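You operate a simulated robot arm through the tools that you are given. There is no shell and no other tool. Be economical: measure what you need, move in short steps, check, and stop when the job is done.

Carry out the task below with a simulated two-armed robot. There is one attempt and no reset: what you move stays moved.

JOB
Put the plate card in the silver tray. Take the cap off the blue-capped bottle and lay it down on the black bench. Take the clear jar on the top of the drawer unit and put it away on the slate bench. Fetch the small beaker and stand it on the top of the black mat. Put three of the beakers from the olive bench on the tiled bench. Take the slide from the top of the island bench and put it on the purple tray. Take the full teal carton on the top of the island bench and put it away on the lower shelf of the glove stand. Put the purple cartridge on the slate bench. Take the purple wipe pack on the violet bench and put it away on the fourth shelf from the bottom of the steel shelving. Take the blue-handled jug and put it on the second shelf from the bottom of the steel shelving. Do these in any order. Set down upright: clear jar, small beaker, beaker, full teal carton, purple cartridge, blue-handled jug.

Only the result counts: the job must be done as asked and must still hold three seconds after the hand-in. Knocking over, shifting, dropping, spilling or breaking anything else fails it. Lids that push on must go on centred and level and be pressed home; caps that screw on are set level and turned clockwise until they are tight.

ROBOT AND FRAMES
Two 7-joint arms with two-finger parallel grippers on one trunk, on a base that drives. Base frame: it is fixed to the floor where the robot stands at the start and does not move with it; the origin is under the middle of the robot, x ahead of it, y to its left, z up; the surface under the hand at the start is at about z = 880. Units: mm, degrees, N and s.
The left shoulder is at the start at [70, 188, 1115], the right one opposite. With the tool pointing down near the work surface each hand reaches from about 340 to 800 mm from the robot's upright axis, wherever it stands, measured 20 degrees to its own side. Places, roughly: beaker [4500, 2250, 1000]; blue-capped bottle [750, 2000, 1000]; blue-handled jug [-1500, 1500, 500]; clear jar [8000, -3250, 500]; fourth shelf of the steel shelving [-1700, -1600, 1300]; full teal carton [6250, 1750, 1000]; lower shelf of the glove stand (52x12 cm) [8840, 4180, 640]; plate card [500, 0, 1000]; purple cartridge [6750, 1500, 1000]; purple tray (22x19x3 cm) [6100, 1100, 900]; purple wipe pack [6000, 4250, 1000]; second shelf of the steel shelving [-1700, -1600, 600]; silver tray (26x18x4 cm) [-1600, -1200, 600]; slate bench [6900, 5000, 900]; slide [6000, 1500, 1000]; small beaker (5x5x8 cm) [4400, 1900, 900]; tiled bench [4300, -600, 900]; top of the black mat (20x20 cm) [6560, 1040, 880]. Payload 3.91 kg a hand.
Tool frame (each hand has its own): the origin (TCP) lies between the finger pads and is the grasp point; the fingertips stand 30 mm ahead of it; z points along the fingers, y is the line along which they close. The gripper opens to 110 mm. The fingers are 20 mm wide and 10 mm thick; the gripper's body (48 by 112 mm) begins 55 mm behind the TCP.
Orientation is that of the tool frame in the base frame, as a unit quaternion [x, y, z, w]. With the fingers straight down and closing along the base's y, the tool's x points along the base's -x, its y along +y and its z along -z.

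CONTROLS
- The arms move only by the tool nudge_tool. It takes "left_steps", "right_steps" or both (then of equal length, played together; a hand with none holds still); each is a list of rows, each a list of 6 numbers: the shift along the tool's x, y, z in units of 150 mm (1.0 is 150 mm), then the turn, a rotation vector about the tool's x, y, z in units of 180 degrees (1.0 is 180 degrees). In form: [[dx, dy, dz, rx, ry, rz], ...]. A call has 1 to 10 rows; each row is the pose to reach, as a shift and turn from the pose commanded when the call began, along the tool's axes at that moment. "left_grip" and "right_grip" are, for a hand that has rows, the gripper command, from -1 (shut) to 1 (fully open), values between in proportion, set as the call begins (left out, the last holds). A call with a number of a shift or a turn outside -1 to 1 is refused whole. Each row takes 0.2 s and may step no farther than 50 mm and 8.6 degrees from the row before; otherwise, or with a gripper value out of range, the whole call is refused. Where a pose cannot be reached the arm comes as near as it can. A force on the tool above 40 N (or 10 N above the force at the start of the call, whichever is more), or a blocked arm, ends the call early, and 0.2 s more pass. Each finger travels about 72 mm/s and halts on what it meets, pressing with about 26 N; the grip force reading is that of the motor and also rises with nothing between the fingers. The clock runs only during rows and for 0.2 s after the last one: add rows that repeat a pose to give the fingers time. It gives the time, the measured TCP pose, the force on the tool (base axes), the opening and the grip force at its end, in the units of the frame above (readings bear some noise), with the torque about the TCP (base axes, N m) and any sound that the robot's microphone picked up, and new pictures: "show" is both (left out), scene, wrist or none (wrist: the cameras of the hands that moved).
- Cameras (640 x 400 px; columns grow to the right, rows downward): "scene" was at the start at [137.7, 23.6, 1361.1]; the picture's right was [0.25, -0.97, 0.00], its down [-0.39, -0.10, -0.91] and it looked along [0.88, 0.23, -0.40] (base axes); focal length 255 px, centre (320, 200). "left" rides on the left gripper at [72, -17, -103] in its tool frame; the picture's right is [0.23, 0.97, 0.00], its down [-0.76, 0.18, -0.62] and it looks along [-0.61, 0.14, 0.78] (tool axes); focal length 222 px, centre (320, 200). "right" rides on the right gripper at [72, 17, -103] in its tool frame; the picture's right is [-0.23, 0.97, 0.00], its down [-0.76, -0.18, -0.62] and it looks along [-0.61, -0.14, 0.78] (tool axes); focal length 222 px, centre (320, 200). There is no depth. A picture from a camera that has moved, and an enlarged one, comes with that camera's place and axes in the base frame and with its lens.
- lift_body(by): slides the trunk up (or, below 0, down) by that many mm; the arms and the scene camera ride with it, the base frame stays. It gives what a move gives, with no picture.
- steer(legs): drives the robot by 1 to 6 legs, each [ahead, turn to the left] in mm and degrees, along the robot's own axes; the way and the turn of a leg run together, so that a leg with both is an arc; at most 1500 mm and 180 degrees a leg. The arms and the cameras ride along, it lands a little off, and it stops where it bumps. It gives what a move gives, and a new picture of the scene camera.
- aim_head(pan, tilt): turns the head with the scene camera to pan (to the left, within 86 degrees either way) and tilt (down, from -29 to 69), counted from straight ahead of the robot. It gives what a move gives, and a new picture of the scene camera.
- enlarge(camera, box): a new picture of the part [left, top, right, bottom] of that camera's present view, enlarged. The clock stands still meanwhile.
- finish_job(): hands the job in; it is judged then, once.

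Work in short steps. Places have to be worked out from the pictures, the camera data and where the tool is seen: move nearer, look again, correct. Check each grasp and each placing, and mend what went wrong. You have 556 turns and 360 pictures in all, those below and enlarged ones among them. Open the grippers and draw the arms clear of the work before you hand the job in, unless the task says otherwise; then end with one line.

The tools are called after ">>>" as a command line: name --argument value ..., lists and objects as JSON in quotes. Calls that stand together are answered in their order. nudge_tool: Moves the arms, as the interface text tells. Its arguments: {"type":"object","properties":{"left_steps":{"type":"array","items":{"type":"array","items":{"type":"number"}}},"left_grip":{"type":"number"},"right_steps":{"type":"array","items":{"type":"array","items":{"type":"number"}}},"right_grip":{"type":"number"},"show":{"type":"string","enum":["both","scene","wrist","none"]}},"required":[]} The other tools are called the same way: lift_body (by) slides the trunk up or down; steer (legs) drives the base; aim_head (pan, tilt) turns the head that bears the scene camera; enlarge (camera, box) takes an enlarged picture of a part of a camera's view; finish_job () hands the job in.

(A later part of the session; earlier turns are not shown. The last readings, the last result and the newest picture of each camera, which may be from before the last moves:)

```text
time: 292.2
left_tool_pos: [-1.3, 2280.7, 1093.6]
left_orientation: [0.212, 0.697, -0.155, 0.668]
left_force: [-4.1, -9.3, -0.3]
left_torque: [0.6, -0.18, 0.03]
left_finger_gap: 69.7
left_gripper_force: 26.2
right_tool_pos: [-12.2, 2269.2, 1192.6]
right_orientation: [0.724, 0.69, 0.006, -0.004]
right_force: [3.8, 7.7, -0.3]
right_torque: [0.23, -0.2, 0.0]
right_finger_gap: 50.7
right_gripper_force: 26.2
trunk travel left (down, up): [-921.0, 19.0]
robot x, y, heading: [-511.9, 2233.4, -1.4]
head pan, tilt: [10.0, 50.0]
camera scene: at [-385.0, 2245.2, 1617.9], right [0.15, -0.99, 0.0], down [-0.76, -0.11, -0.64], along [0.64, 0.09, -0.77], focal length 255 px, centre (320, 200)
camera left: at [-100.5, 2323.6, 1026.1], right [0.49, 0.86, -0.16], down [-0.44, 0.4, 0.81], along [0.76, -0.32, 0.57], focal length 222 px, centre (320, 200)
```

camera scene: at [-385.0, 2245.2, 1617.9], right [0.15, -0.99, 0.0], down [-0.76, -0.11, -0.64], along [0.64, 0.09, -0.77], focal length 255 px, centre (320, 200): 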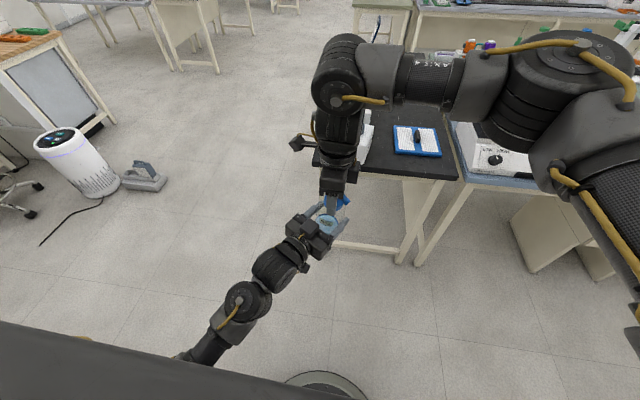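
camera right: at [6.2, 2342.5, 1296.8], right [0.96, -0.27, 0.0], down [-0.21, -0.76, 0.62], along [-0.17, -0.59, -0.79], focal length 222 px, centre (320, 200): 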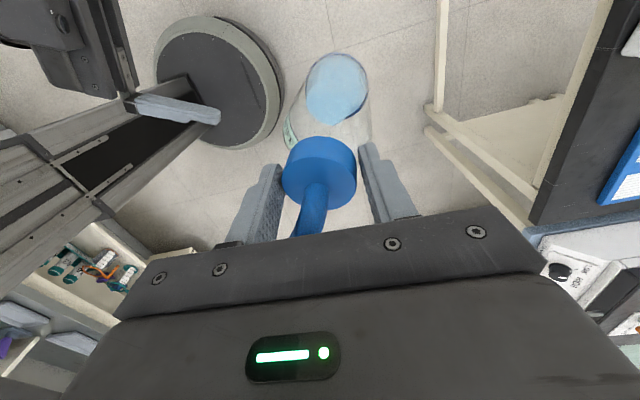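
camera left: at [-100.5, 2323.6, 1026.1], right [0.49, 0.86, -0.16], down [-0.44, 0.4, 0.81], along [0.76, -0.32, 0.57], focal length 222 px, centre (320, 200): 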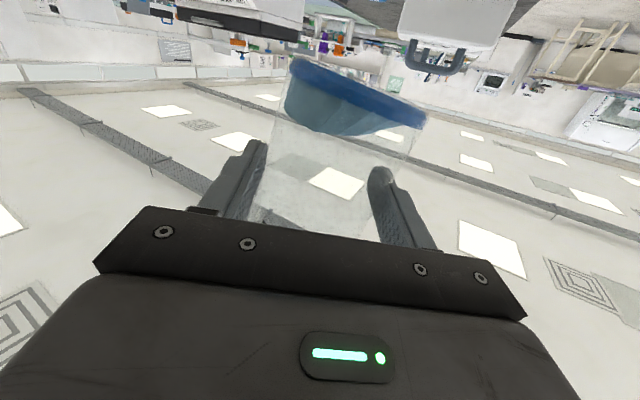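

The left holds the body (70 mm), though the bottle axis is tilted ~12°. I release the cap, raise the right hand, and level the bottle with the left hand.

>>> nudge_tool --right_steps '[[0, 0, 0, 0, 0, 0], [0, 0, 0, 0, 0, 0], [0, 0, -0.25, 0, 0, 0], [0, 0, -0.5, 0, 0, 0]]' --right_grip 0.35 --show "none"

>>> nudge_tool --left_steps '[[0, 0, 0, 0.0025, 0.009, -0.033], [0, 0, 0, 0.005, 0.018, -0.066], [0, 0, 0, 0.005, 0.018, -0.066]]' --show "none"

>>> nudge_tool --right_steps '[[0, 0, 0, 0, 0, 0]]' --show "both"

```text
time: 293.2
left_tool_pos: [-2.0, 2282.6, 1093.5]
left_orientation: [0.212, 0.696, -0.156, 0.668]
left_force: [0.3, 0.0, 0.0]
left_torque: [-0.03, 0.01, -0.02]
left_finger_gap: 66.3
left_gripper_force: 25.8
right_tool_pos: [-14.8, 2268.0, 1267.0]
right_orientation: [0.723, 0.69, 0.005, -0.003]
right_force: [-0.9, 0.1, -0.5]
right_torque: [0.02, -0.01, 0.01]
right_finger_gap: 74.2
right_gripper_force: 0.1
trunk travel left (down, up): [-921.0, 19.0]
robot x, y, heading: [-506.8, 2237.1, -1.5]
head pan, tilt: [10.0, 50.0]
```

```text
time: 294.0
left_tool_pos: [-0.6, 2281.6, 1094.5]
left_orientation: [0.148, 0.733, -0.224, 0.625]
left_force: [0.8, -0.2, -0.8]
left_torque: [-0.03, 0.03, 0.0]
left_finger_gap: 66.2
left_gripper_force: 26.2
right_tool_pos: [-13.1, 2267.3, 1266.3]
right_orientation: [0.724, 0.69, 0.004, -0.004]
right_force: [-0.2, -0.2, 0.7]
right_torque: [-0.08, 0.0, -0.01]
right_finger_gap: 74.5
right_gripper_force: 0.1
trunk travel left (down, up): [-921.0, 19.0]
robot x, y, heading: [-512.1, 2231.7, -1.6]
head pan, tilt: [10.0, 50.0]
```

```text
time: 294.4
left_tool_pos: [-1.2, 2280.4, 1094.5]
left_orientation: [0.147, 0.732, -0.223, 0.627]
left_force: [-0.9, 1.1, 0.3]
left_torque: [-0.03, 0.01, 0.02]
left_finger_gap: 66.4
left_gripper_force: 25.3
right_tool_pos: [-14.2, 2267.9, 1268.1]
right_orientation: [0.724, 0.69, 0.005, -0.003]
right_force: [0.1, 0.4, 0.0]
right_torque: [0.03, 0.0, 0.0]
right_finger_gap: 74.1
right_gripper_force: 0.1
trunk travel left (down, up): [-921.0, 19.0]
robot x, y, heading: [-509.1, 2233.0, -1.3]
head pan, tilt: [10.0, 50.0]
camera scene: at [-385.3, 2245.0, 1618.0], right [0.15, -0.99, 0.0], down [-0.76, -0.11, -0.64], along [0.64, 0.09, -0.77], focal length 255 px, centre (320, 200)
camera right: at [6.4, 2336.9, 1371.8], right [0.96, -0.27, 0.0], down [-0.21, -0.76, 0.61], along [-0.17, -0.59, -0.79], focal length 222 px, centre (320, 200)
```

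scene: 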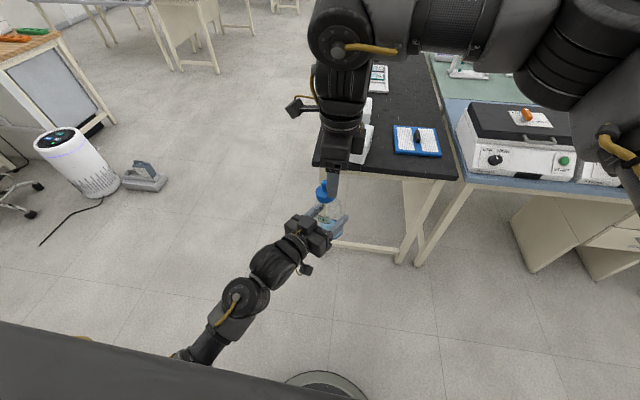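
right: 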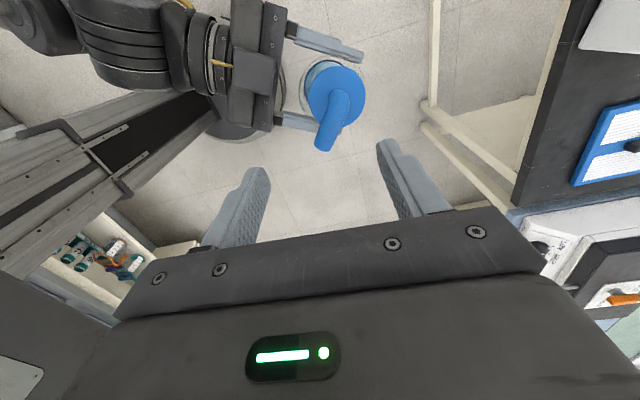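

The bottle straightened in the fingers by itself, so I over-corrected by ~8.5°. I rotate the left hand back by that much.

>>> nudge_tool --left_steps '[[0, 0, 0, -0.003, 0.0015, 0.024], [0, 0, 0, -0.006, 0.003, 0.047], [0, 0, 0, -0.006, 0.003, 0.047]]' --show "none"

>>> nudge_tool --right_steps '[[0.05, 0.06, 0, 0, 0, 0], [0.1, 0.1, 0, 0, 0, 0]]' --show "wrist"

```text
time: 295.2
left_tool_pos: [-1.4, 2281.7, 1094.7]
left_orientation: [0.196, 0.725, -0.167, 0.639]
left_force: [0.3, -1.0, 0.2]
left_torque: [-0.01, 0.0, 0.02]
left_finger_gap: 66.4
left_gripper_force: 26.4
right_tool_pos: [-13.9, 2266.9, 1267.1]
right_orientation: [0.724, 0.69, 0.004, -0.004]
right_force: [0.1, -0.4, 0.5]
right_torque: [0.0, 0.03, 0.0]
right_finger_gap: 74.3
right_gripper_force: 0.0
trunk travel left (down, up): [-921.0, 19.0]
robot x, y, heading: [-510.1, 2233.0, -1.3]
head pan, tilt: [10.0, 50.0]
```

```text
time: 295.8
left_tool_pos: [-0.9, 2282.4, 1094.2]
left_orientation: [0.195, 0.725, -0.167, 0.639]
left_force: [0.0, 0.3, -0.3]
left_torque: [-0.01, -0.03, -0.01]
left_finger_gap: 66.1
left_gripper_force: 26.1
right_tool_pos: [3.1, 2284.6, 1267.2]
right_orientation: [0.724, 0.69, 0.004, -0.004]
right_force: [0.5, -0.3, -0.7]
right_torque: [0.0, 0.0, 0.02]
right_finger_gap: 74.4
right_gripper_force: 0.0
trunk travel left (down, up): [-921.0, 19.0]
robot x, y, heading: [-510.0, 2233.9, -1.5]
head pan, tilt: [10.0, 50.0]
camera right: at [22.9, 2352.3, 1372.1], right [0.96, -0.27, 0.0], down [-0.21, -0.76, 0.61], along [-0.17, -0.59, -0.79], focal length 222 px, centre (320, 200)
```

right: 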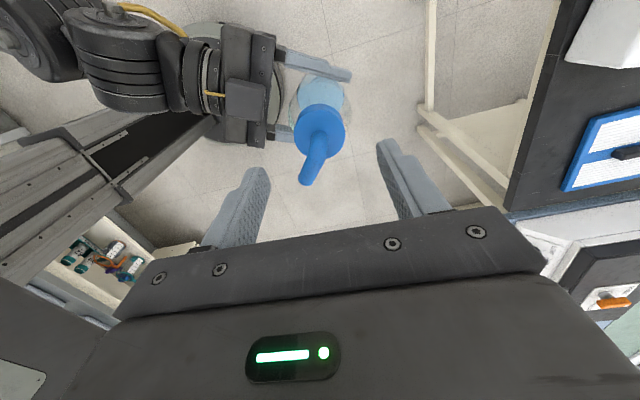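

Axis is nearly vertical and the right hand is centred on the cap. I lower 77 mm and grip the cap.

>>> nudge_tool --right_steps '[[0, 0, 0.25, 0, 0, 0], [0, 0, 0.51, 0, 0, 0]]' --show "none"

>>> nudge_tool --right_steps '[[0, 0, 0, 0, 0, 0], [0, 0, 0, 0, 0, 0], [0, 0, 0, 0, 0, 0]]' --right_grip -1 --show "wrist"

```text
time: 296.4
left_tool_pos: [0.2, 2282.5, 1092.4]
left_orientation: [0.196, 0.724, -0.168, 0.639]
left_force: [0.0, -0.1, 0.3]
left_torque: [-0.01, 0.04, -0.04]
left_finger_gap: 66.2
left_gripper_force: 26.3
right_tool_pos: [3.8, 2282.0, 1192.5]
right_orientation: [0.724, 0.69, 0.005, -0.005]
right_force: [0.9, 0.7, 0.3]
right_torque: [0.03, 0.01, 0.01]
right_finger_gap: 74.3
right_gripper_force: 0.0
trunk travel left (down, up): [-921.0, 19.0]
robot x, y, heading: [-507.9, 2233.6, -1.8]
head pan, tilt: [10.0, 50.0]
```

```text
time: 297.2
left_tool_pos: [-1.9, 2281.0, 1094.4]
left_orientation: [0.197, 0.724, -0.169, 0.639]
left_force: [8.4, -1.1, -0.9]
left_torque: [0.01, 0.6, 0.0]
left_finger_gap: 66.4
left_gripper_force: 25.8
right_tool_pos: [2.5, 2282.5, 1192.0]
right_orientation: [0.723, 0.691, 0.004, -0.004]
right_force: [-9.1, -0.3, -0.1]
right_torque: [0.06, 0.24, -0.04]
right_finger_gap: 48.7
right_gripper_force: 26.0
trunk travel left (down, up): [-921.0, 19.0]
robot x, y, heading: [-508.6, 2231.9, -1.5]
head pan, tilt: [10.0, 50.0]
camera right: at [21.7, 2351.8, 1296.2], right [0.96, -0.27, 0.0], down [-0.21, -0.76, 0.61], along [-0.17, -0.59, -0.79], focal length 222 px, centre (320, 200)
```

right: 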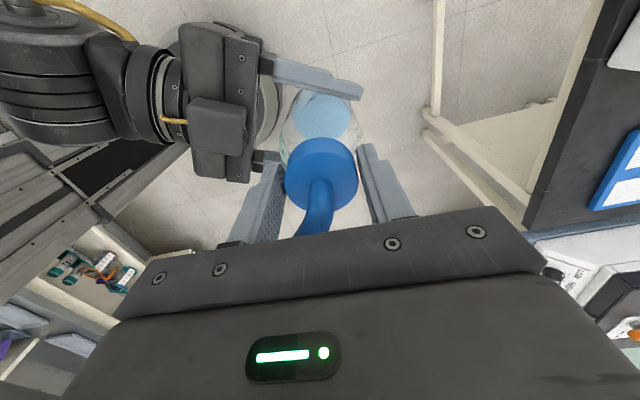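

Cap gripped. I unscrew: 77° counter-clockwise.

>>> nudge_tool --right_steps '[[0, -0.02, 0, 0, 0, -0.043], [0, -0.02, 0, 0, 0, -0.086], [0, -0.02, 0, 0, 0, -0.129], [0, -0.02, 0, 0, 0, -0.172], [0, -0.02, 0, 0, 0, -0.215], [0, -0.02, 0, 0, 0, -0.258], [0, -0.02, 0, 0, 0, -0.301], [0, -0.02, 0, 0, 0, -0.344], [0, -0.02, 0, 0, 0, -0.387], [0, -0.02, 0, 0, 0, -0.43]]' --show "wrist"

```text
time: 299.4
left_tool_pos: [-0.6, 2282.9, 1093.5]
left_orientation: [0.194, 0.725, -0.166, 0.639]
left_force: [15.8, 15.5, -3.9]
left_torque: [-0.85, 0.71, 0.12]
left_finger_gap: 66.8
left_gripper_force: 25.9
right_tool_pos: [0.8, 2283.8, 1191.9]
right_orientation: [0.133, 0.991, 0.004, 0.0]
right_force: [-16.2, -16.3, 3.8]
right_torque: [-0.8, 0.86, -0.1]
right_finger_gap: 46.0
right_gripper_force: 25.8
trunk travel left (down, up): [-921.0, 19.0]
robot x, y, heading: [-508.0, 2232.4, -1.6]
head pan, tilt: [10.0, 50.0]
camera right: at [-65.9, 2316.1, 1295.6], right [0.47, 0.88, 0.01], down [0.69, -0.38, 0.62], along [0.55, -0.29, -0.78], focal length 222 px, centre (320, 200)
```

right: 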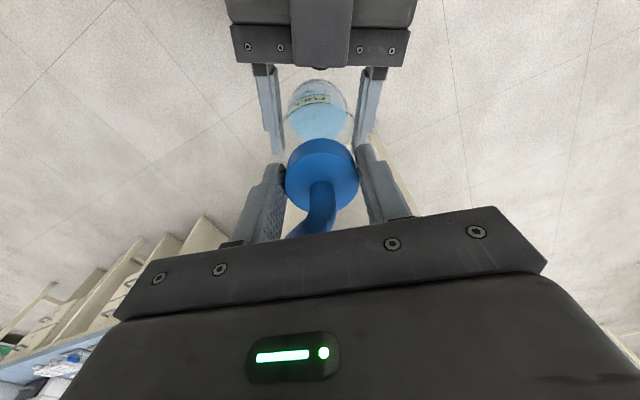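

The cap is turning against the bottle. I continue another 77°, easing the sideways force.

>>> nudge_tool --right_steps '[[0.023, -0.04, 0, 0, 0, -0.043], [0.023, -0.04, 0, 0, 0, -0.086], [0.023, -0.04, 0, 0, 0, -0.129], [0.023, -0.04, 0, 0, 0, -0.172], [0.023, -0.04, 0, 0, 0, -0.215], [0.023, -0.04, 0, 0, 0, -0.258], [0.023, -0.04, 0, 0, 0, -0.301], [0.023, -0.04, 0, 0, 0, -0.344], [0.023, -0.04, 0, 0, 0, -0.387], [0.023, -0.04, 0, 0, 0, -0.43]]' --show "wrist"

```text
time: 301.7
left_tool_pos: [-1.6, 2282.5, 1092.7]
left_orientation: [0.196, 0.725, -0.168, 0.639]
left_force: [0.2, 0.4, -1.0]
left_torque: [-0.01, 0.01, 0.03]
left_finger_gap: 65.3
left_gripper_force: 25.7
right_tool_pos: [-127.7, 2313.5, 1220.7]
right_orientation: [-0.326, 0.913, 0.145, -0.199]
right_force: [-0.1, 0.5, -0.2]
right_torque: [-0.02, 0.02, 0.03]
right_finger_gap: 0.0
right_gripper_force: 25.7
right hand out of reach, approached as far as the arm can: row 5, 6, 7, 8, 9, 10
trunk travel left (down, up): [-921.0, 19.0]
robot x, y, heading: [-509.3, 2237.0, -1.5]
head pan, tilt: [10.0, 50.0]
stopped in row 10 (right hand): the arm was blocked; the commanded pose is now the measured one
camera right: at [-141.6, 2263.0, 1337.3], right [-0.36, 0.87, 0.32], down [0.92, 0.28, 0.27], along [0.15, 0.4, -0.91], focal length 222 px, centre (320, 200)
```

right: 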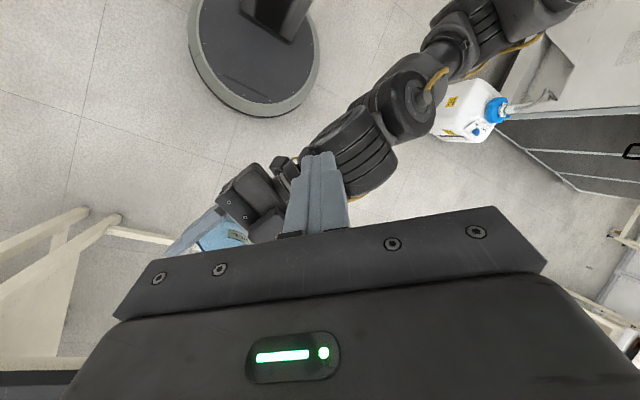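

The right arm hit a joint limit and slipped off. I check where the cap is.

>>> enlarge --camera "scene" --box '[200, 120, 480, 295]'

```text
2.29 times, centred on (340, 208) of scene
camera zoom: at [-386.2, 2246.4, 1617.8], right [0.15, -0.99, 0.0], down [-0.76, -0.11, -0.64], along [0.64, 0.09, -0.77], focal length 582 px, centre (274, 183)
```

zoom: 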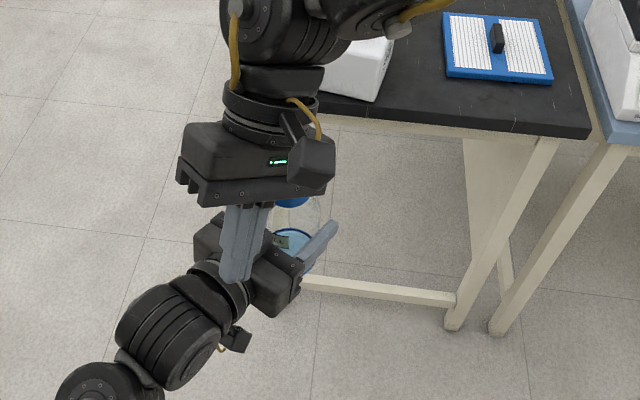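

The cap is still on the bottle. I raise the right hand and rotate it back clockwise for a second turn.

>>> nudge_tool --right_steps '[[0.05, 0.08, -0.17, 0, 0, 0], [0.1, 0.16, -0.35, -0.002, -0.013, 0.047], [0.16, 0.24, -0.52, -0.004, -0.025, 0.09], [0.215, 0.315, -0.7, -0.006, -0.037, 0.133], [0.215, 0.315, -0.7, -0.008, -0.049, 0.177], [0.215, 0.315, -0.7, -0.01, -0.061, 0.22], [0.215, 0.315, -0.7, -0.0115, -0.073, 0.263], [0.215, 0.315, -0.7, -0.013, -0.085, 0.306], [0.215, 0.315, -0.7, -0.015, -0.097, 0.349], [0.215, 0.315, -0.7, -0.017, -0.109, 0.392]]' --right_grip 0.35 --show "none"

>>> nudge_tool --right_steps '[[0, 0, 0, -0.002, -0.012, 0.043], [0, 0, 0, -0.004, -0.024, 0.087], [0, 0, 0, -0.006, -0.036, 0.13], [0, 0, 0, -0.008, -0.048, 0.173], [0, 0, 0, -0.01, -0.06, 0.217], [0, 0, 0, -0.012, -0.072, 0.26], [0, 0, 0, -0.014, -0.085, 0.305]]' --show "both"

```text
refused: row 2 steps farther than a row can; nothing moved
```

```text
time: 303.3
left_tool_pos: [-1.5, 2281.4, 1094.1]
left_orientation: [0.196, 0.725, -0.168, 0.639]
left_force: [0.5, 0.6, -1.0]
left_torque: [0.0, -0.02, 0.02]
left_finger_gap: 64.9
left_gripper_force: 26.4
right_tool_pos: [-128.5, 2311.6, 1220.5]
right_orientation: [0.153, 0.975, 0.096, -0.13]
right_force: [0.0, -0.3, 0.7]
right_torque: [0.01, -0.02, -0.02]
right_finger_gap: 0.1
right_gripper_force: 25.6
trunk travel left (down, up): [-921.0, 19.0]
robot x, y, heading: [-509.8, 2232.3, -1.7]
head pan, tilt: [10.0, 50.0]
camera scene: at [-385.1, 2244.7, 1617.9], right [0.15, -0.99, 0.0], down [-0.76, -0.11, -0.64], along [0.64, 0.1, -0.77], focal length 255 px, centre (320, 200)
camera right: at [-166.8, 2323.4, 1340.7], right [0.52, 0.85, 0.08], down [0.78, -0.52, 0.35], along [0.33, -0.12, -0.93], focal length 222 px, centre (320, 200)
```

scene: 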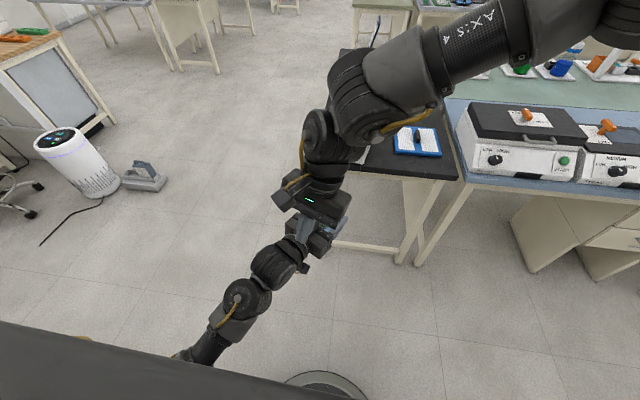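
right: 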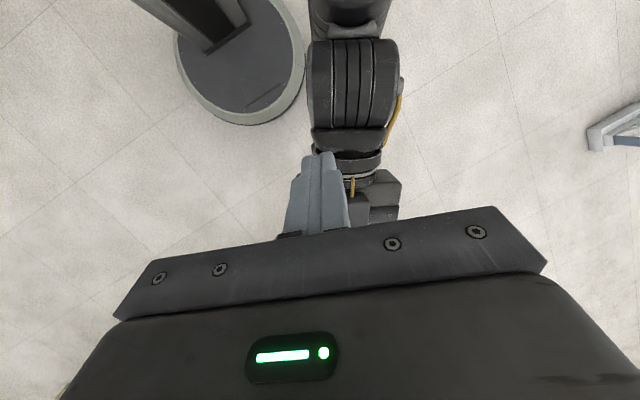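

>>> nudge_tool --right_steps '[[0.02, 0.02, -0.2, 0, 0, 0], [0.05, 0.04, -0.35, -0.002, -0.012, 0.044], [0.07, 0.06, -0.5, -0.004, -0.024, 0.088], [0.0, 0.08, -0.65, -0.006, -0.036, 0.132], [-0.1, 0.1, -0.8, -0.007, -0.048, 0.176], [-0.2, 0.12, -0.93, -0.009, -0.06, 0.22], [-0.32, 0.15, -0.93, -0.011, -0.072, 0.264], [-0.44, 0.17, -0.93, -0.013, -0.084, 0.308], [-0.55, 0.19, -0.93, -0.015, -0.096, 0.352], [-0.65, 0.215, -0.93, -0.0165, -0.109, 0.396]]' --right_grip 0.35 --show "wrist"

```text
time: 305.5
left_tool_pos: [-0.7, 2282.2, 1094.2]
left_orientation: [0.196, 0.724, -0.169, 0.639]
left_force: [-0.9, 0.2, 0.3]
left_torque: [0.03, -0.01, -0.04]
left_finger_gap: 65.3
left_gripper_force: 26.3
right_tool_pos: [3.5, 2285.9, 1328.7]
right_orientation: [0.706, 0.708, 0.0, 0.0]
right_force: [0.5, 0.2, -0.5]
right_torque: [-0.01, 0.02, -0.03]
right_finger_gap: 74.4
right_gripper_force: 0.1
trunk travel left (down, up): [-921.0, 19.0]
robot x, y, heading: [-509.3, 2232.7, -1.3]
head pan, tilt: [10.0, 50.0]
camera right: at [20.3, 2357.1, 1431.5], right [0.97, -0.22, 0.0], down [-0.17, -0.76, 0.62], along [-0.14, -0.61, -0.78], focal length 222 px, centre (320, 200)
```

right: 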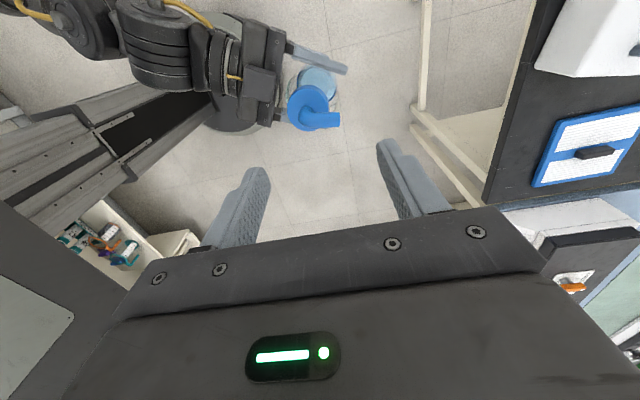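

The spout now points to +x: the cap turned ~85° relative to the bottle. I turn the hand clockwise another 81° (to close along y), to get a full further stroke.

>>> nudge_tool --right_steps '[[0, 0, 0, 0, 0, 0.045], [0, 0, 0, 0, 0, 0.09], [0, 0, 0, 0, 0, 0.135], [0, 0, 0, 0, 0, 0.18], [0, 0, 0, 0, 0, 0.225], [0, 0, 0, 0, 0, 0.27], [0, 0, 0, 0, 0, 0.315], [0, 0, 0, 0, 0, 0.36], [0, 0, 0, 0, 0, 0.405], [0, 0, 0, 0, 0, 0.45]]' --show "wrist"

```text
time: 307.7
left_tool_pos: [-0.7, 2282.8, 1094.5]
left_orientation: [0.196, 0.724, -0.168, 0.639]
left_force: [0.1, -0.9, -0.8]
left_torque: [-0.02, -0.01, -0.04]
left_finger_gap: 65.1
left_gripper_force: 26.4
right_tool_pos: [3.2, 2286.0, 1329.0]
right_orientation: [0.997, 0.079, -0.001, 0.0]
right_force: [-0.5, -0.7, 0.4]
right_torque: [0.04, 0.01, 0.01]
right_finger_gap: 74.4
right_gripper_force: 0.1
trunk travel left (down, up): [-921.0, 19.0]
robot x, y, heading: [-509.3, 2234.5, -1.5]
head pan, tilt: [10.0, 50.0]
camera right: at [77.0, 2278.1, 1432.0], right [-0.07, -1.0, 0.0], down [-0.78, 0.05, 0.62], along [-0.62, 0.04, -0.78], focal length 222 px, centre (320, 200)
```

right: 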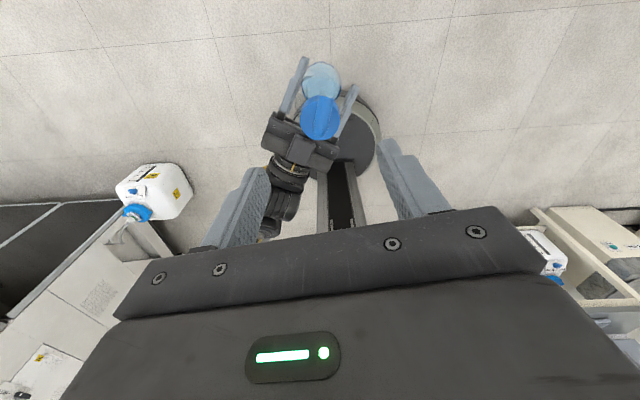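

Reachable. I level the bottle by 6° with the left hand, then lower onto the cap and grip.

>>> nudge_tool --left_steps '[[0, 0, 0, 0.001, 0.015, -0.008], [0, 0, 0, 0.002, 0.029, -0.016]]' --show "none"

>>> nudge_tool --right_steps '[[0, 0.016, 0.2, 0, 0, 0], [0, 0.016, 0.45, 0, 0, 0]]' --show "wrist"

```text
time: 308.3
left_tool_pos: [-1.4, 2282.1, 1093.1]
left_orientation: [0.188, 0.757, -0.178, 0.601]
left_force: [-0.7, -0.1, 0.3]
left_torque: [0.02, 0.0, -0.05]
left_finger_gap: 65.0
left_gripper_force: 26.1
right_tool_pos: [4.4, 2284.6, 1329.1]
right_orientation: [0.997, 0.081, -0.001, -0.001]
right_force: [-0.7, 0.2, 0.4]
right_torque: [0.03, 0.0, -0.03]
right_finger_gap: 74.3
right_gripper_force: 0.1
trunk travel left (down, up): [-921.0, 19.0]
robot x, y, heading: [-506.8, 2236.9, -1.4]
head pan, tilt: [10.0, 50.0]
```

```text
time: 308.9
left_tool_pos: [0.1, 2282.0, 1092.6]
left_orientation: [0.187, 0.757, -0.177, 0.6]
left_force: [0.1, 0.1, 0.2]
left_torque: [-0.02, 0.03, -0.01]
left_finger_gap: 65.1
left_gripper_force: 26.6
right_tool_pos: [5.0, 2282.1, 1260.7]
right_orientation: [0.997, 0.081, -0.001, -0.001]
right_force: [-0.7, -1.2, -0.7]
right_torque: [-0.01, 0.02, 0.0]
right_finger_gap: 74.4
right_gripper_force: 0.2
trunk travel left (down, up): [-921.0, 19.0]
robot x, y, heading: [-512.0, 2235.9, -1.8]
head pan, tilt: [10.0, 50.0]
camera right: at [79.4, 2275.5, 1364.1], right [-0.07, -1.0, 0.0], down [-0.78, 0.05, 0.63], along [-0.62, 0.04, -0.78], focal length 222 px, centre (320, 200)
```

right: 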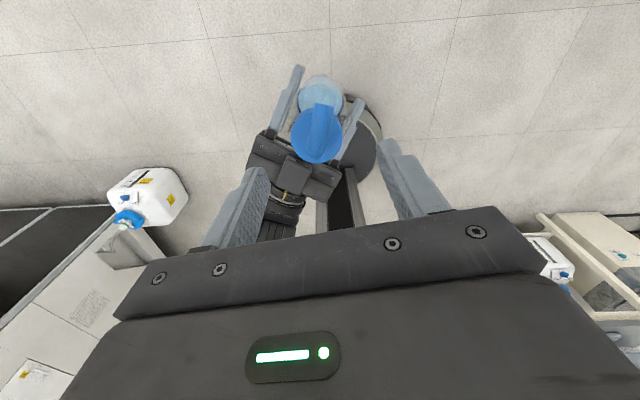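

Level and centred now. I lower 68 mm and grip.

>>> nudge_tool --right_steps '[[0, 0, 0.23, 0, 0, 0], [0, 0, 0.457, 0, 0, 0]]' --show "none"

>>> nudge_tool --right_steps '[[0, 0, 0, 0, 0, 0], [0, 0, 0, 0, 0, 0], [0, 0, 0, 0, 0, 0]]' --right_grip -1 --show "none"

```text
time: 309.5
left_tool_pos: [0.4, 2280.8, 1092.9]
left_orientation: [0.187, 0.757, -0.177, 0.6]
left_force: [0.6, -0.2, 0.1]
left_torque: [-0.02, -0.01, -0.01]
left_finger_gap: 65.1
left_gripper_force: 26.0
right_tool_pos: [5.1, 2281.0, 1192.0]
right_orientation: [0.997, 0.081, -0.001, -0.001]
right_force: [1.0, -0.1, -0.7]
right_torque: [-0.01, -0.02, 0.04]
right_finger_gap: 74.4
right_gripper_force: 0.0
trunk travel left (down, up): [-921.0, 19.0]
robot x, y, heading: [-509.8, 2233.3, -1.6]
head pan, tilt: [10.0, 50.0]
```

```text
time: 310.3
left_tool_pos: [-3.0, 2281.1, 1094.9]
left_orientation: [0.189, 0.756, -0.178, 0.6]
left_force: [0.5, -18.9, -1.6]
left_torque: [0.88, 0.02, 0.05]
left_finger_gap: 65.1
left_gripper_force: 25.7
right_tool_pos: [2.3, 2282.9, 1194.3]
right_orientation: [0.997, 0.081, 0.0, -0.002]
right_force: [-0.8, 19.0, 1.5]
right_torque: [1.02, 0.07, -0.17]
right_finger_gap: 49.4
right_gripper_force: 25.9
trunk travel left (down, up): [-921.0, 19.0]
robot x, y, heading: [-509.0, 2236.1, -1.3]
head pan, tilt: [10.0, 50.0]
```

Gripped, with 19 N sideways; I shift 4 mm to relieve and turn 77° counter-clockwise.

>>> nudge_tool --right_steps '[[0, -0.03, 0, 0, 0, -0.043], [0, -0.03, 0, 0, 0, -0.086], [0, -0.03, 0, 0, 0, -0.129], [0, -0.03, 0, 0, 0, -0.172], [0, -0.03, 0, 0, 0, -0.215], [0, -0.03, 0, 0, 0, -0.258], [0, -0.03, 0, 0, 0, -0.301], [0, -0.03, 0, 0, 0, -0.344], [0, -0.03, 0, 0, 0, -0.387], [0, -0.03, 0, 0, 0, -0.43]]' --show "wrist"

```text
time: 312.5
left_tool_pos: [-0.7, 2282.1, 1095.4]
left_orientation: [0.187, 0.757, -0.177, 0.601]
left_force: [9.8, -10.3, -4.6]
left_torque: [0.27, 0.31, 0.01]
left_finger_gap: 65.4
left_gripper_force: 25.9
right_tool_pos: [2.8, 2286.3, 1192.3]
right_orientation: [0.726, 0.687, -0.001, -0.001]
right_force: [-10.5, 11.0, 4.3]
right_torque: [0.75, 0.75, -0.08]
right_finger_gap: 49.8
right_gripper_force: 25.9
trunk travel left (down, up): [-921.0, 19.0]
robot x, y, heading: [-510.3, 2237.6, -1.4]
head pan, tilt: [10.0, 50.0]
camera right: at [22.7, 2356.9, 1296.0], right [0.96, -0.28, 0.0], down [-0.22, -0.75, 0.62], along [-0.18, -0.6, -0.78], focal length 222 px, centre (320, 200)
```

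right: 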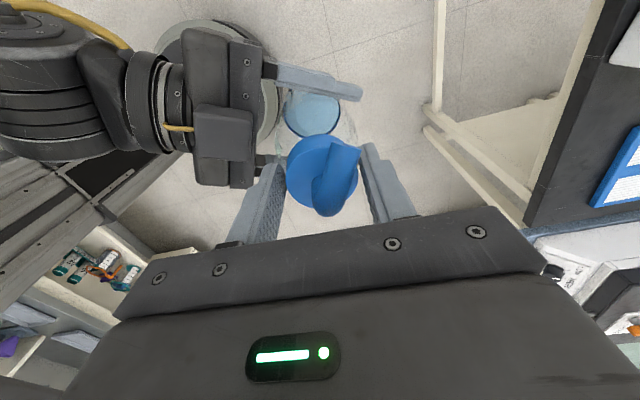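

Continuing another 77°.

>>> nudge_tool --right_steps '[[0.02, -0.02, 0, 0, 0, -0.043], [0.02, -0.02, 0, 0, 0, -0.086], [0.02, -0.02, 0, 0, 0, -0.129], [0.02, -0.02, 0, 0, 0, -0.172], [0.02, -0.02, 0, 0, 0, -0.215], [0.02, -0.02, 0, 0, 0, -0.258], [0.02, -0.02, 0, 0, 0, -0.301], [0.02, -0.02, 0, 0, 0, -0.344], [0.02, -0.02, 0, 0, 0, -0.387], [0.02, -0.02, 0, 0, 0, -0.43]]' --show "wrist"

```text
time: 314.7
left_tool_pos: [-1.5, 2283.5, 1093.3]
left_orientation: [0.187, 0.757, -0.177, 0.6]
left_force: [14.2, 16.9, -6.9]
left_torque: [-0.98, 0.46, -0.02]
left_finger_gap: 66.1
left_gripper_force: 26.0
right_tool_pos: [0.7, 2289.2, 1193.9]
right_orientation: [0.137, 0.991, 0.0, 0.0]
right_force: [-14.3, -16.8, 6.2]
right_torque: [-0.75, 0.98, -0.07]
right_finger_gap: 49.6
right_gripper_force: 25.8
trunk travel left (down, up): [-921.0, 19.0]
robot x, y, heading: [-510.3, 2233.1, -1.6]
head pan, tilt: [10.0, 50.0]
camera right: at [-65.6, 2324.5, 1296.3], right [0.48, 0.88, 0.0], down [0.69, -0.38, 0.62], along [0.54, -0.3, -0.78], focal length 222 px, centre (320, 200)
```

right: 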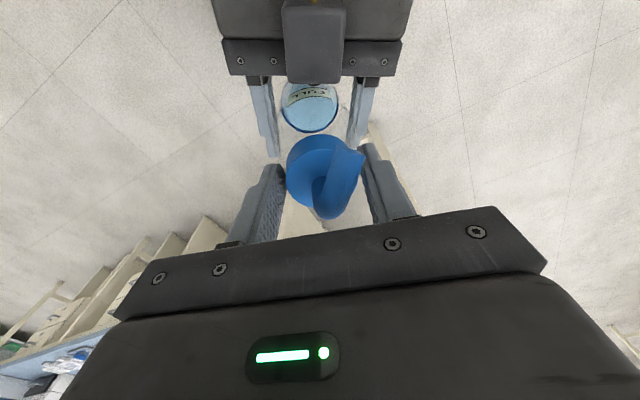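

About 240° turned and the cap pushes upward a bit. I relieve sideways force and try lifting a few mm.

>>> nudge_tool --right_steps '[[0.017, -0.04, -0.01, 0, 0, 0], [0.017, -0.04, -0.03, 0, 0, 0], [0.017, -0.04, -0.05, 0, 0, 0]]' --show "wrist"

```text
time: 315.5
left_tool_pos: [-0.2, 2281.0, 1095.6]
left_orientation: [0.188, 0.755, -0.178, 0.602]
left_force: [-0.7, 2.7, 11.0]
left_torque: [0.12, -0.27, 0.02]
left_finger_gap: 65.2
left_gripper_force: 26.5
right_tool_pos: [-4.7, 2285.4, 1199.9]
right_orientation: [0.137, 0.991, 0.001, -0.001]
right_force: [1.6, -1.9, -12.1]
right_torque: [-0.3, 0.16, -0.02]
right_finger_gap: 47.6
right_gripper_force: 25.3
trunk travel left (down, up): [-921.0, 19.0]
robot x, y, heading: [-509.8, 2238.5, -1.6]
head pan, tilt: [10.0, 50.0]
camera right: at [-70.3, 2320.6, 1303.4], right [0.48, 0.88, 0.0], down [0.69, -0.38, 0.62], along [0.54, -0.3, -0.78], focal length 222 px, centre (320, 200)
```

right: 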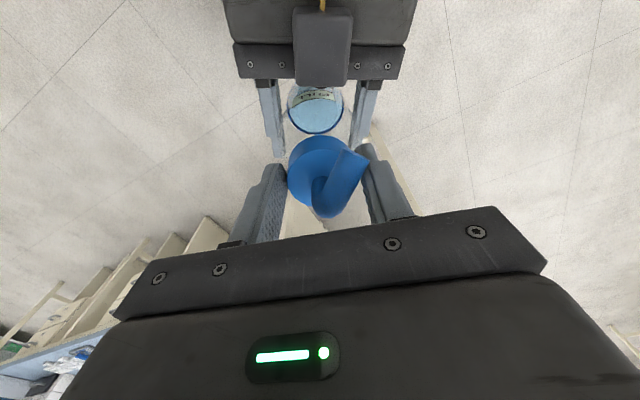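

Still threaded. I use the remaining 30° of this stroke (lowering 4 mm), then regrip.

>>> nudge_tool --right_steps '[[0, 0, 0.025, 0, 0, -0.043], [0, 0, 0.025, 0, 0, -0.086], [0, 0, 0.025, 0, 0, -0.129], [0, 0, 0.025, 0, 0, -0.165]]' --show "none"

>>> nudge_tool --right_steps '[[0, 0, -0.01, 0, 0, 0], [0, 0, -0.04, 0, 0, 0]]' --show "none"

```text
time: 316.5
left_tool_pos: [-2.5, 2282.9, 1095.6]
left_orientation: [0.187, 0.756, -0.177, 0.601]
left_force: [-0.1, 1.2, 0.2]
left_torque: [-0.07, -0.01, -0.02]
left_finger_gap: 65.1
left_gripper_force: 26.5
right_tool_pos: [-6.3, 2285.8, 1197.3]
right_orientation: [-0.121, 0.993, 0.0, 0.0]
right_force: [0.7, 0.2, 1.1]
right_torque: [-0.05, 0.0, 0.0]
right_finger_gap: 46.9
right_gripper_force: 26.0
trunk travel left (down, up): [-921.0, 19.0]
robot x, y, heading: [-508.7, 2235.4, -1.4]
head pan, tilt: [10.0, 50.0]
```

```text
time: 317.1
left_tool_pos: [-1.9, 2282.5, 1093.7]
left_orientation: [0.187, 0.757, -0.177, 0.6]
left_force: [0.6, 1.0, 0.4]
left_torque: [-0.09, -0.01, 0.0]
left_finger_gap: 65.2
left_gripper_force: 26.2
right_tool_pos: [-6.4, 2286.5, 1203.1]
right_orientation: [-0.12, 0.993, 0.001, 0.0]
right_force: [-0.5, -0.6, -0.9]
right_torque: [-0.02, 0.03, 0.03]
right_finger_gap: 46.8
right_gripper_force: 26.0
trunk travel left (down, up): [-921.0, 19.0]
robot x, y, heading: [-509.0, 2230.0, -1.3]
head pan, tilt: [10.0, 50.0]
```

The pull force vanished; the cap may be free. I lift 45 mm and look.

>>> nudge_tool --right_steps '[[0, 0, -0.1, 0, 0, 0], [0, 0, -0.3, 0, 0, 0], [0, 0, -0.5, 0, 0, 0]]' --show "both"

```text
time: 317.9
left_tool_pos: [-2.3, 2281.6, 1095.4]
left_orientation: [0.187, 0.757, -0.177, 0.601]
left_force: [-0.5, 0.7, -0.6]
left_torque: [0.02, -0.03, -0.02]
left_finger_gap: 65.3
left_gripper_force: 26.1
right_tool_pos: [-6.0, 2284.1, 1277.1]
right_orientation: [-0.119, 0.993, 0.001, 0.0]
right_force: [0.3, -0.1, 0.3]
right_torque: [0.0, 0.0, -0.01]
right_finger_gap: 47.0
right_gripper_force: 25.8
trunk travel left (down, up): [-921.0, 19.0]
robot x, y, heading: [-509.7, 2234.6, -1.6]
head pan, tilt: [10.0, 50.0]
camera scene: at [-386.1, 2244.8, 1618.0], right [0.15, -0.99, 0.0], down [-0.76, -0.11, -0.64], along [0.64, 0.1, -0.77], focal length 255 px, centre (320, 200)
camera right: at [-80.0, 2283.0, 1381.5], right [-0.01, 1.0, 0.0], down [0.78, 0.01, 0.62], along [0.62, 0.01, -0.78], focal length 222 px, centre (320, 200)
```

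scene: 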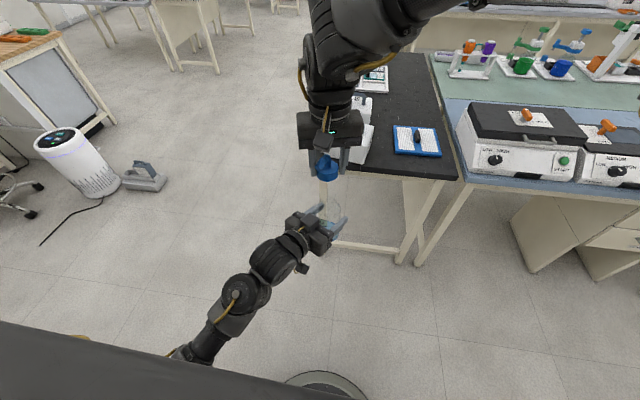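
right: 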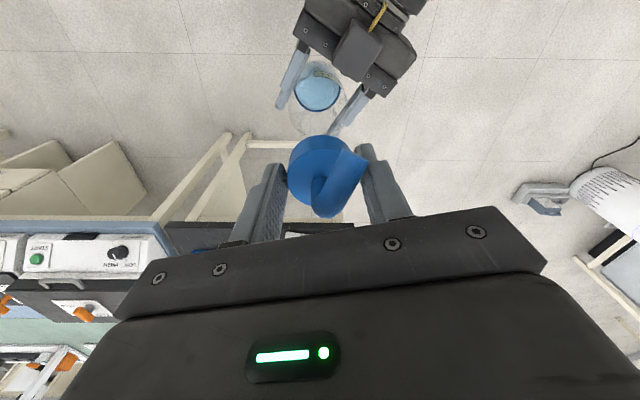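

The cap is off. Now I drive to the black bench's front strip (x 450–550, y 1820–2150 is free) to set down the bottle and lay down the cap.

>>> steer --legs '[[0, -18.6], [520, 0], [0, 20]]'

>>> aim_head --pan 0 --tilt 55

```text
time: 323.1
left_tool_pos: [490.7, 2110.8, 1094.1]
left_orientation: [0.179, 0.759, -0.17, 0.603]
left_force: [0.2, 0.1, 0.3]
left_torque: [-0.03, 0.01, -0.01]
left_finger_gap: 65.1
left_gripper_force: 26.1
right_tool_pos: [488.1, 2114.8, 1278.1]
right_orientation: [-0.132, 0.991, 0.0, -0.001]
right_force: [0.1, 0.3, -0.3]
right_torque: [0.0, -0.01, -0.01]
right_finger_gap: 46.9
right_gripper_force: 26.3
trunk travel left (down, up): [-921.0, 19.0]
robot x, y, heading: [-18.8, 2053.1, -0.3]
head pan, tilt: [10.0, 50.0]
camera scene: at [108.1, 2064.6, 1618.0], right [0.17, -0.99, 0.0], down [-0.75, -0.13, -0.64], along [0.63, 0.11, -0.77], focal length 255 px, centre (320, 200)
```

scene: 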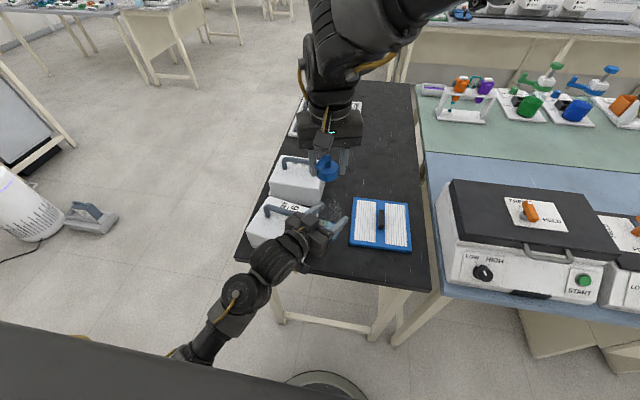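

```text
time: 323.8
left_tool_pos: [490.8, 2110.9, 1094.4]
left_orientation: [0.178, 0.76, -0.169, 0.602]
left_force: [-0.3, -0.1, 0.8]
left_torque: [0.0, -0.01, 0.02]
left_finger_gap: 65.3
left_gripper_force: 26.1
right_tool_pos: [488.7, 2117.0, 1278.7]
right_orientation: [-0.133, 0.991, 0.001, -0.001]
right_force: [1.1, 0.3, -0.2]
right_torque: [0.0, 0.0, -0.01]
right_finger_gap: 46.6
right_gripper_force: 26.1
trunk travel left (down, up): [-921.0, 19.0]
robot x, y, heading: [-15.4, 2053.6, -0.1]
head pan, tilt: [0.0, 55.0]
camera scene: at [104.3, 2053.0, 1611.5], right [0.0, -1.0, 0.0], down [-0.82, 0.0, -0.57], along [0.57, 0.0, -0.82], focal length 255 px, centre (320, 200)
```

scene: 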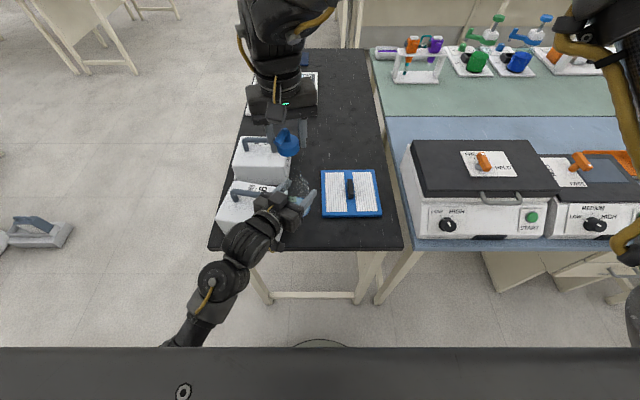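

The spot ahead is close to case 95, so I turn the base 7° right to bring the bottle to y≈2050, then lower with the trunk.

>>> steer --legs '[[0, -7]]'

>>> lift_body --by -130

>>> nudge_tool --right_steps '[[0, -0.3, 0, 0, 0, 0], [0, -0.6, 0, 0, 0, 0], [0, -0.9, 0, 0, 0, 0]]' --show "both"

```text
time: 324.8
left_tool_pos: [494.3, 2052.4, 1094.0]
left_orientation: [0.223, 0.747, -0.207, 0.591]
left_force: [0.3, 0.0, -0.8]
left_torque: [0.0, -0.04, 0.02]
left_finger_gap: 65.1
left_gripper_force: 26.6
right_tool_pos: [491.6, 2057.4, 1277.8]
right_orientation: [-0.073, 0.997, -0.001, -0.002]
right_force: [0.0, 0.4, -0.2]
right_torque: [0.01, 0.02, -0.05]
right_finger_gap: 46.9
right_gripper_force: 26.3
trunk travel left (down, up): [-921.0, 19.0]
robot x, y, heading: [-19.0, 2053.2, -7.2]
head pan, tilt: [0.0, 55.0]
camera scene: at [103.6, 2041.4, 1611.5], right [-0.12, -0.99, 0.0], down [-0.81, 0.1, -0.57], along [0.57, -0.07, -0.82], focal length 255 px, centre (320, 200)
```

scene: 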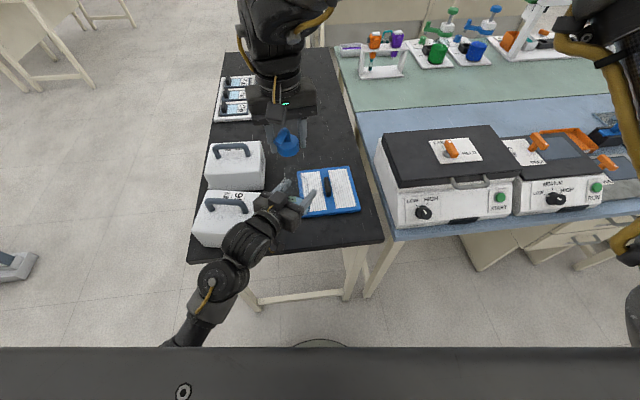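

```text
time: 326.4
left_tool_pos: [494.2, 2050.1, 964.3]
left_orientation: [0.223, 0.747, -0.205, 0.592]
left_force: [0.0, -0.5, 0.2]
left_torque: [0.02, 0.02, -0.02]
left_finger_gap: 65.1
left_gripper_force: 26.1
right_tool_pos: [491.8, 2055.2, 1147.3]
right_orientation: [-0.071, 0.997, 0.002, -0.001]
right_force: [0.4, -0.2, -0.3]
right_torque: [-0.02, 0.0, -0.03]
right_finger_gap: 46.8
right_gripper_force: 25.6
trunk travel left (down, up): [-791.0, 149.0]
robot x, y, heading: [-14.8, 2054.1, -6.8]
head pan, tilt: [0.0, 55.0]
```

```text
time: 327.2
left_tool_pos: [494.0, 2051.1, 963.4]
left_orientation: [0.224, 0.747, -0.206, 0.591]
left_force: [-0.7, -0.1, 0.3]
left_torque: [-0.01, 0.0, 0.01]
left_finger_gap: 65.1
left_gripper_force: 25.4
right_tool_pos: [472.5, 1965.5, 1148.4]
right_orientation: [-0.068, 0.998, 0.0, 0.001]
right_force: [-0.8, -0.2, -0.8]
right_torque: [0.01, -0.03, 0.0]
right_finger_gap: 46.8
right_gripper_force: 26.0
right hand out of reach, approached as far as the arm can: row 2, 3
trunk travel left (down, up): [-791.0, 149.0]
robot x, y, heading: [-20.7, 2055.8, -7.0]
head pan, tilt: [0.0, 55.0]
camera scene: at [102.7, 2038.1, 1481.5], right [-0.12, -0.99, 0.0], down [-0.81, 0.1, -0.57], along [0.57, -0.07, -0.82], focal length 255 px, centre (320, 200)
camera right: at [396.8, 1971.5, 1250.9], right [0.09, 1.0, 0.0], down [0.78, -0.07, 0.62], along [0.62, -0.06, -0.78], focal length 222 px, centre (320, 200)
```

scene: 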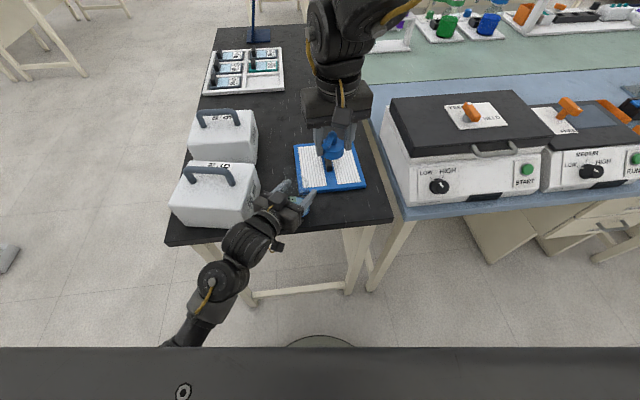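
right: 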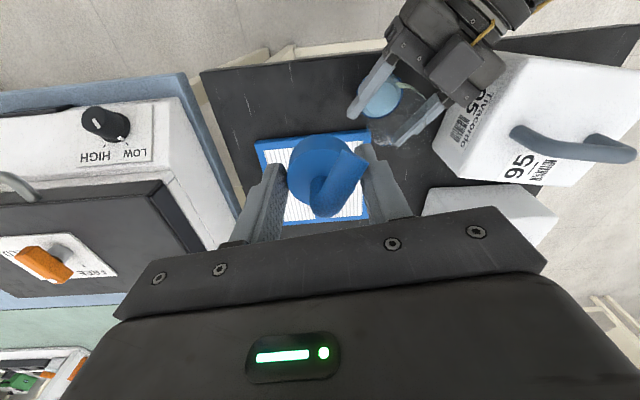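

Bottle is above the front strip. I lower 20 mm with the trunk, then in small steps until it touches.

>>> lift_body --by -20

>>> lift_body --by -5

>>> nudge_tool --right_steps '[[0, 0, 0, 0, 0, 0]]' --show "wrist"

```text
time: 327.9
left_tool_pos: [494.0, 2050.1, 947.6]
left_orientation: [0.224, 0.745, -0.206, 0.593]
left_force: [1.3, 0.1, 12.1]
left_torque: [0.15, -0.46, -0.02]
left_finger_gap: 65.2
left_gripper_force: 26.3
right_tool_pos: [470.2, 1965.9, 1128.9]
right_orientation: [-0.068, 0.998, 0.002, 0.001]
right_force: [0.4, -0.8, -0.4]
right_torque: [0.0, 0.0, -0.01]
right_finger_gap: 46.7
right_gripper_force: 26.0
trunk travel left (down, up): [-771.0, 169.0]
robot x, y, heading: [-20.1, 2055.5, -7.0]
head pan, tilt: [0.0, 55.0]
```

```text
time: 328.4
left_tool_pos: [492.8, 2050.0, 941.6]
left_orientation: [0.224, 0.746, -0.206, 0.593]
left_force: [-1.9, -0.3, 18.9]
left_torque: [0.34, -0.36, 0.0]
left_finger_gap: 65.9
left_gripper_force: 25.5
right_tool_pos: [470.2, 1965.2, 1124.2]
right_orientation: [-0.068, 0.998, 0.001, 0.001]
right_force: [0.2, 0.0, 0.5]
right_torque: [0.0, 0.02, 0.0]
right_finger_gap: 46.6
right_gripper_force: 26.0
trunk travel left (down, up): [-766.0, 174.0]
robot x, y, heading: [-12.1, 2057.3, -7.0]
head pan, tilt: [0.0, 55.0]
```

```text
time: 328.8
left_tool_pos: [493.3, 2051.1, 940.4]
left_orientation: [0.223, 0.746, -0.205, 0.593]
left_force: [-2.4, -0.6, 19.1]
left_torque: [0.29, -0.38, 0.01]
left_finger_gap: 65.5
left_gripper_force: 26.0
right_tool_pos: [469.9, 1965.8, 1123.0]
right_orientation: [-0.069, 0.998, 0.001, 0.001]
right_force: [-0.4, -0.4, -0.7]
right_torque: [0.01, -0.02, -0.01]
right_finger_gap: 46.7
right_gripper_force: 25.9
trunk travel left (down, up): [-766.0, 174.0]
robot x, y, heading: [-16.8, 2049.2, -6.9]
head pan, tilt: [0.0, 55.0]
camera right: at [395.2, 1971.0, 1226.5], right [0.09, 1.0, 0.0], down [0.78, -0.07, 0.63], along [0.62, -0.06, -0.78], focal length 222 px, centre (320, 200)
```

right: 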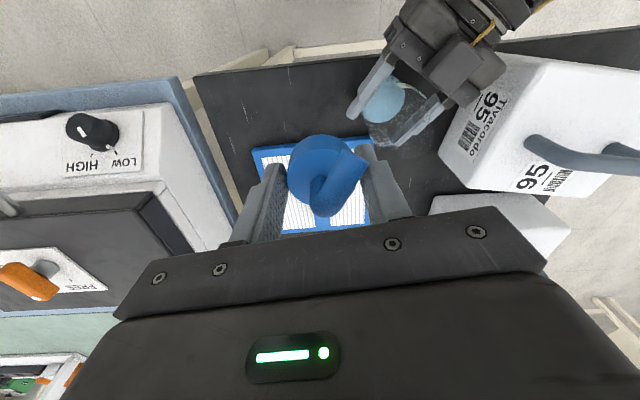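

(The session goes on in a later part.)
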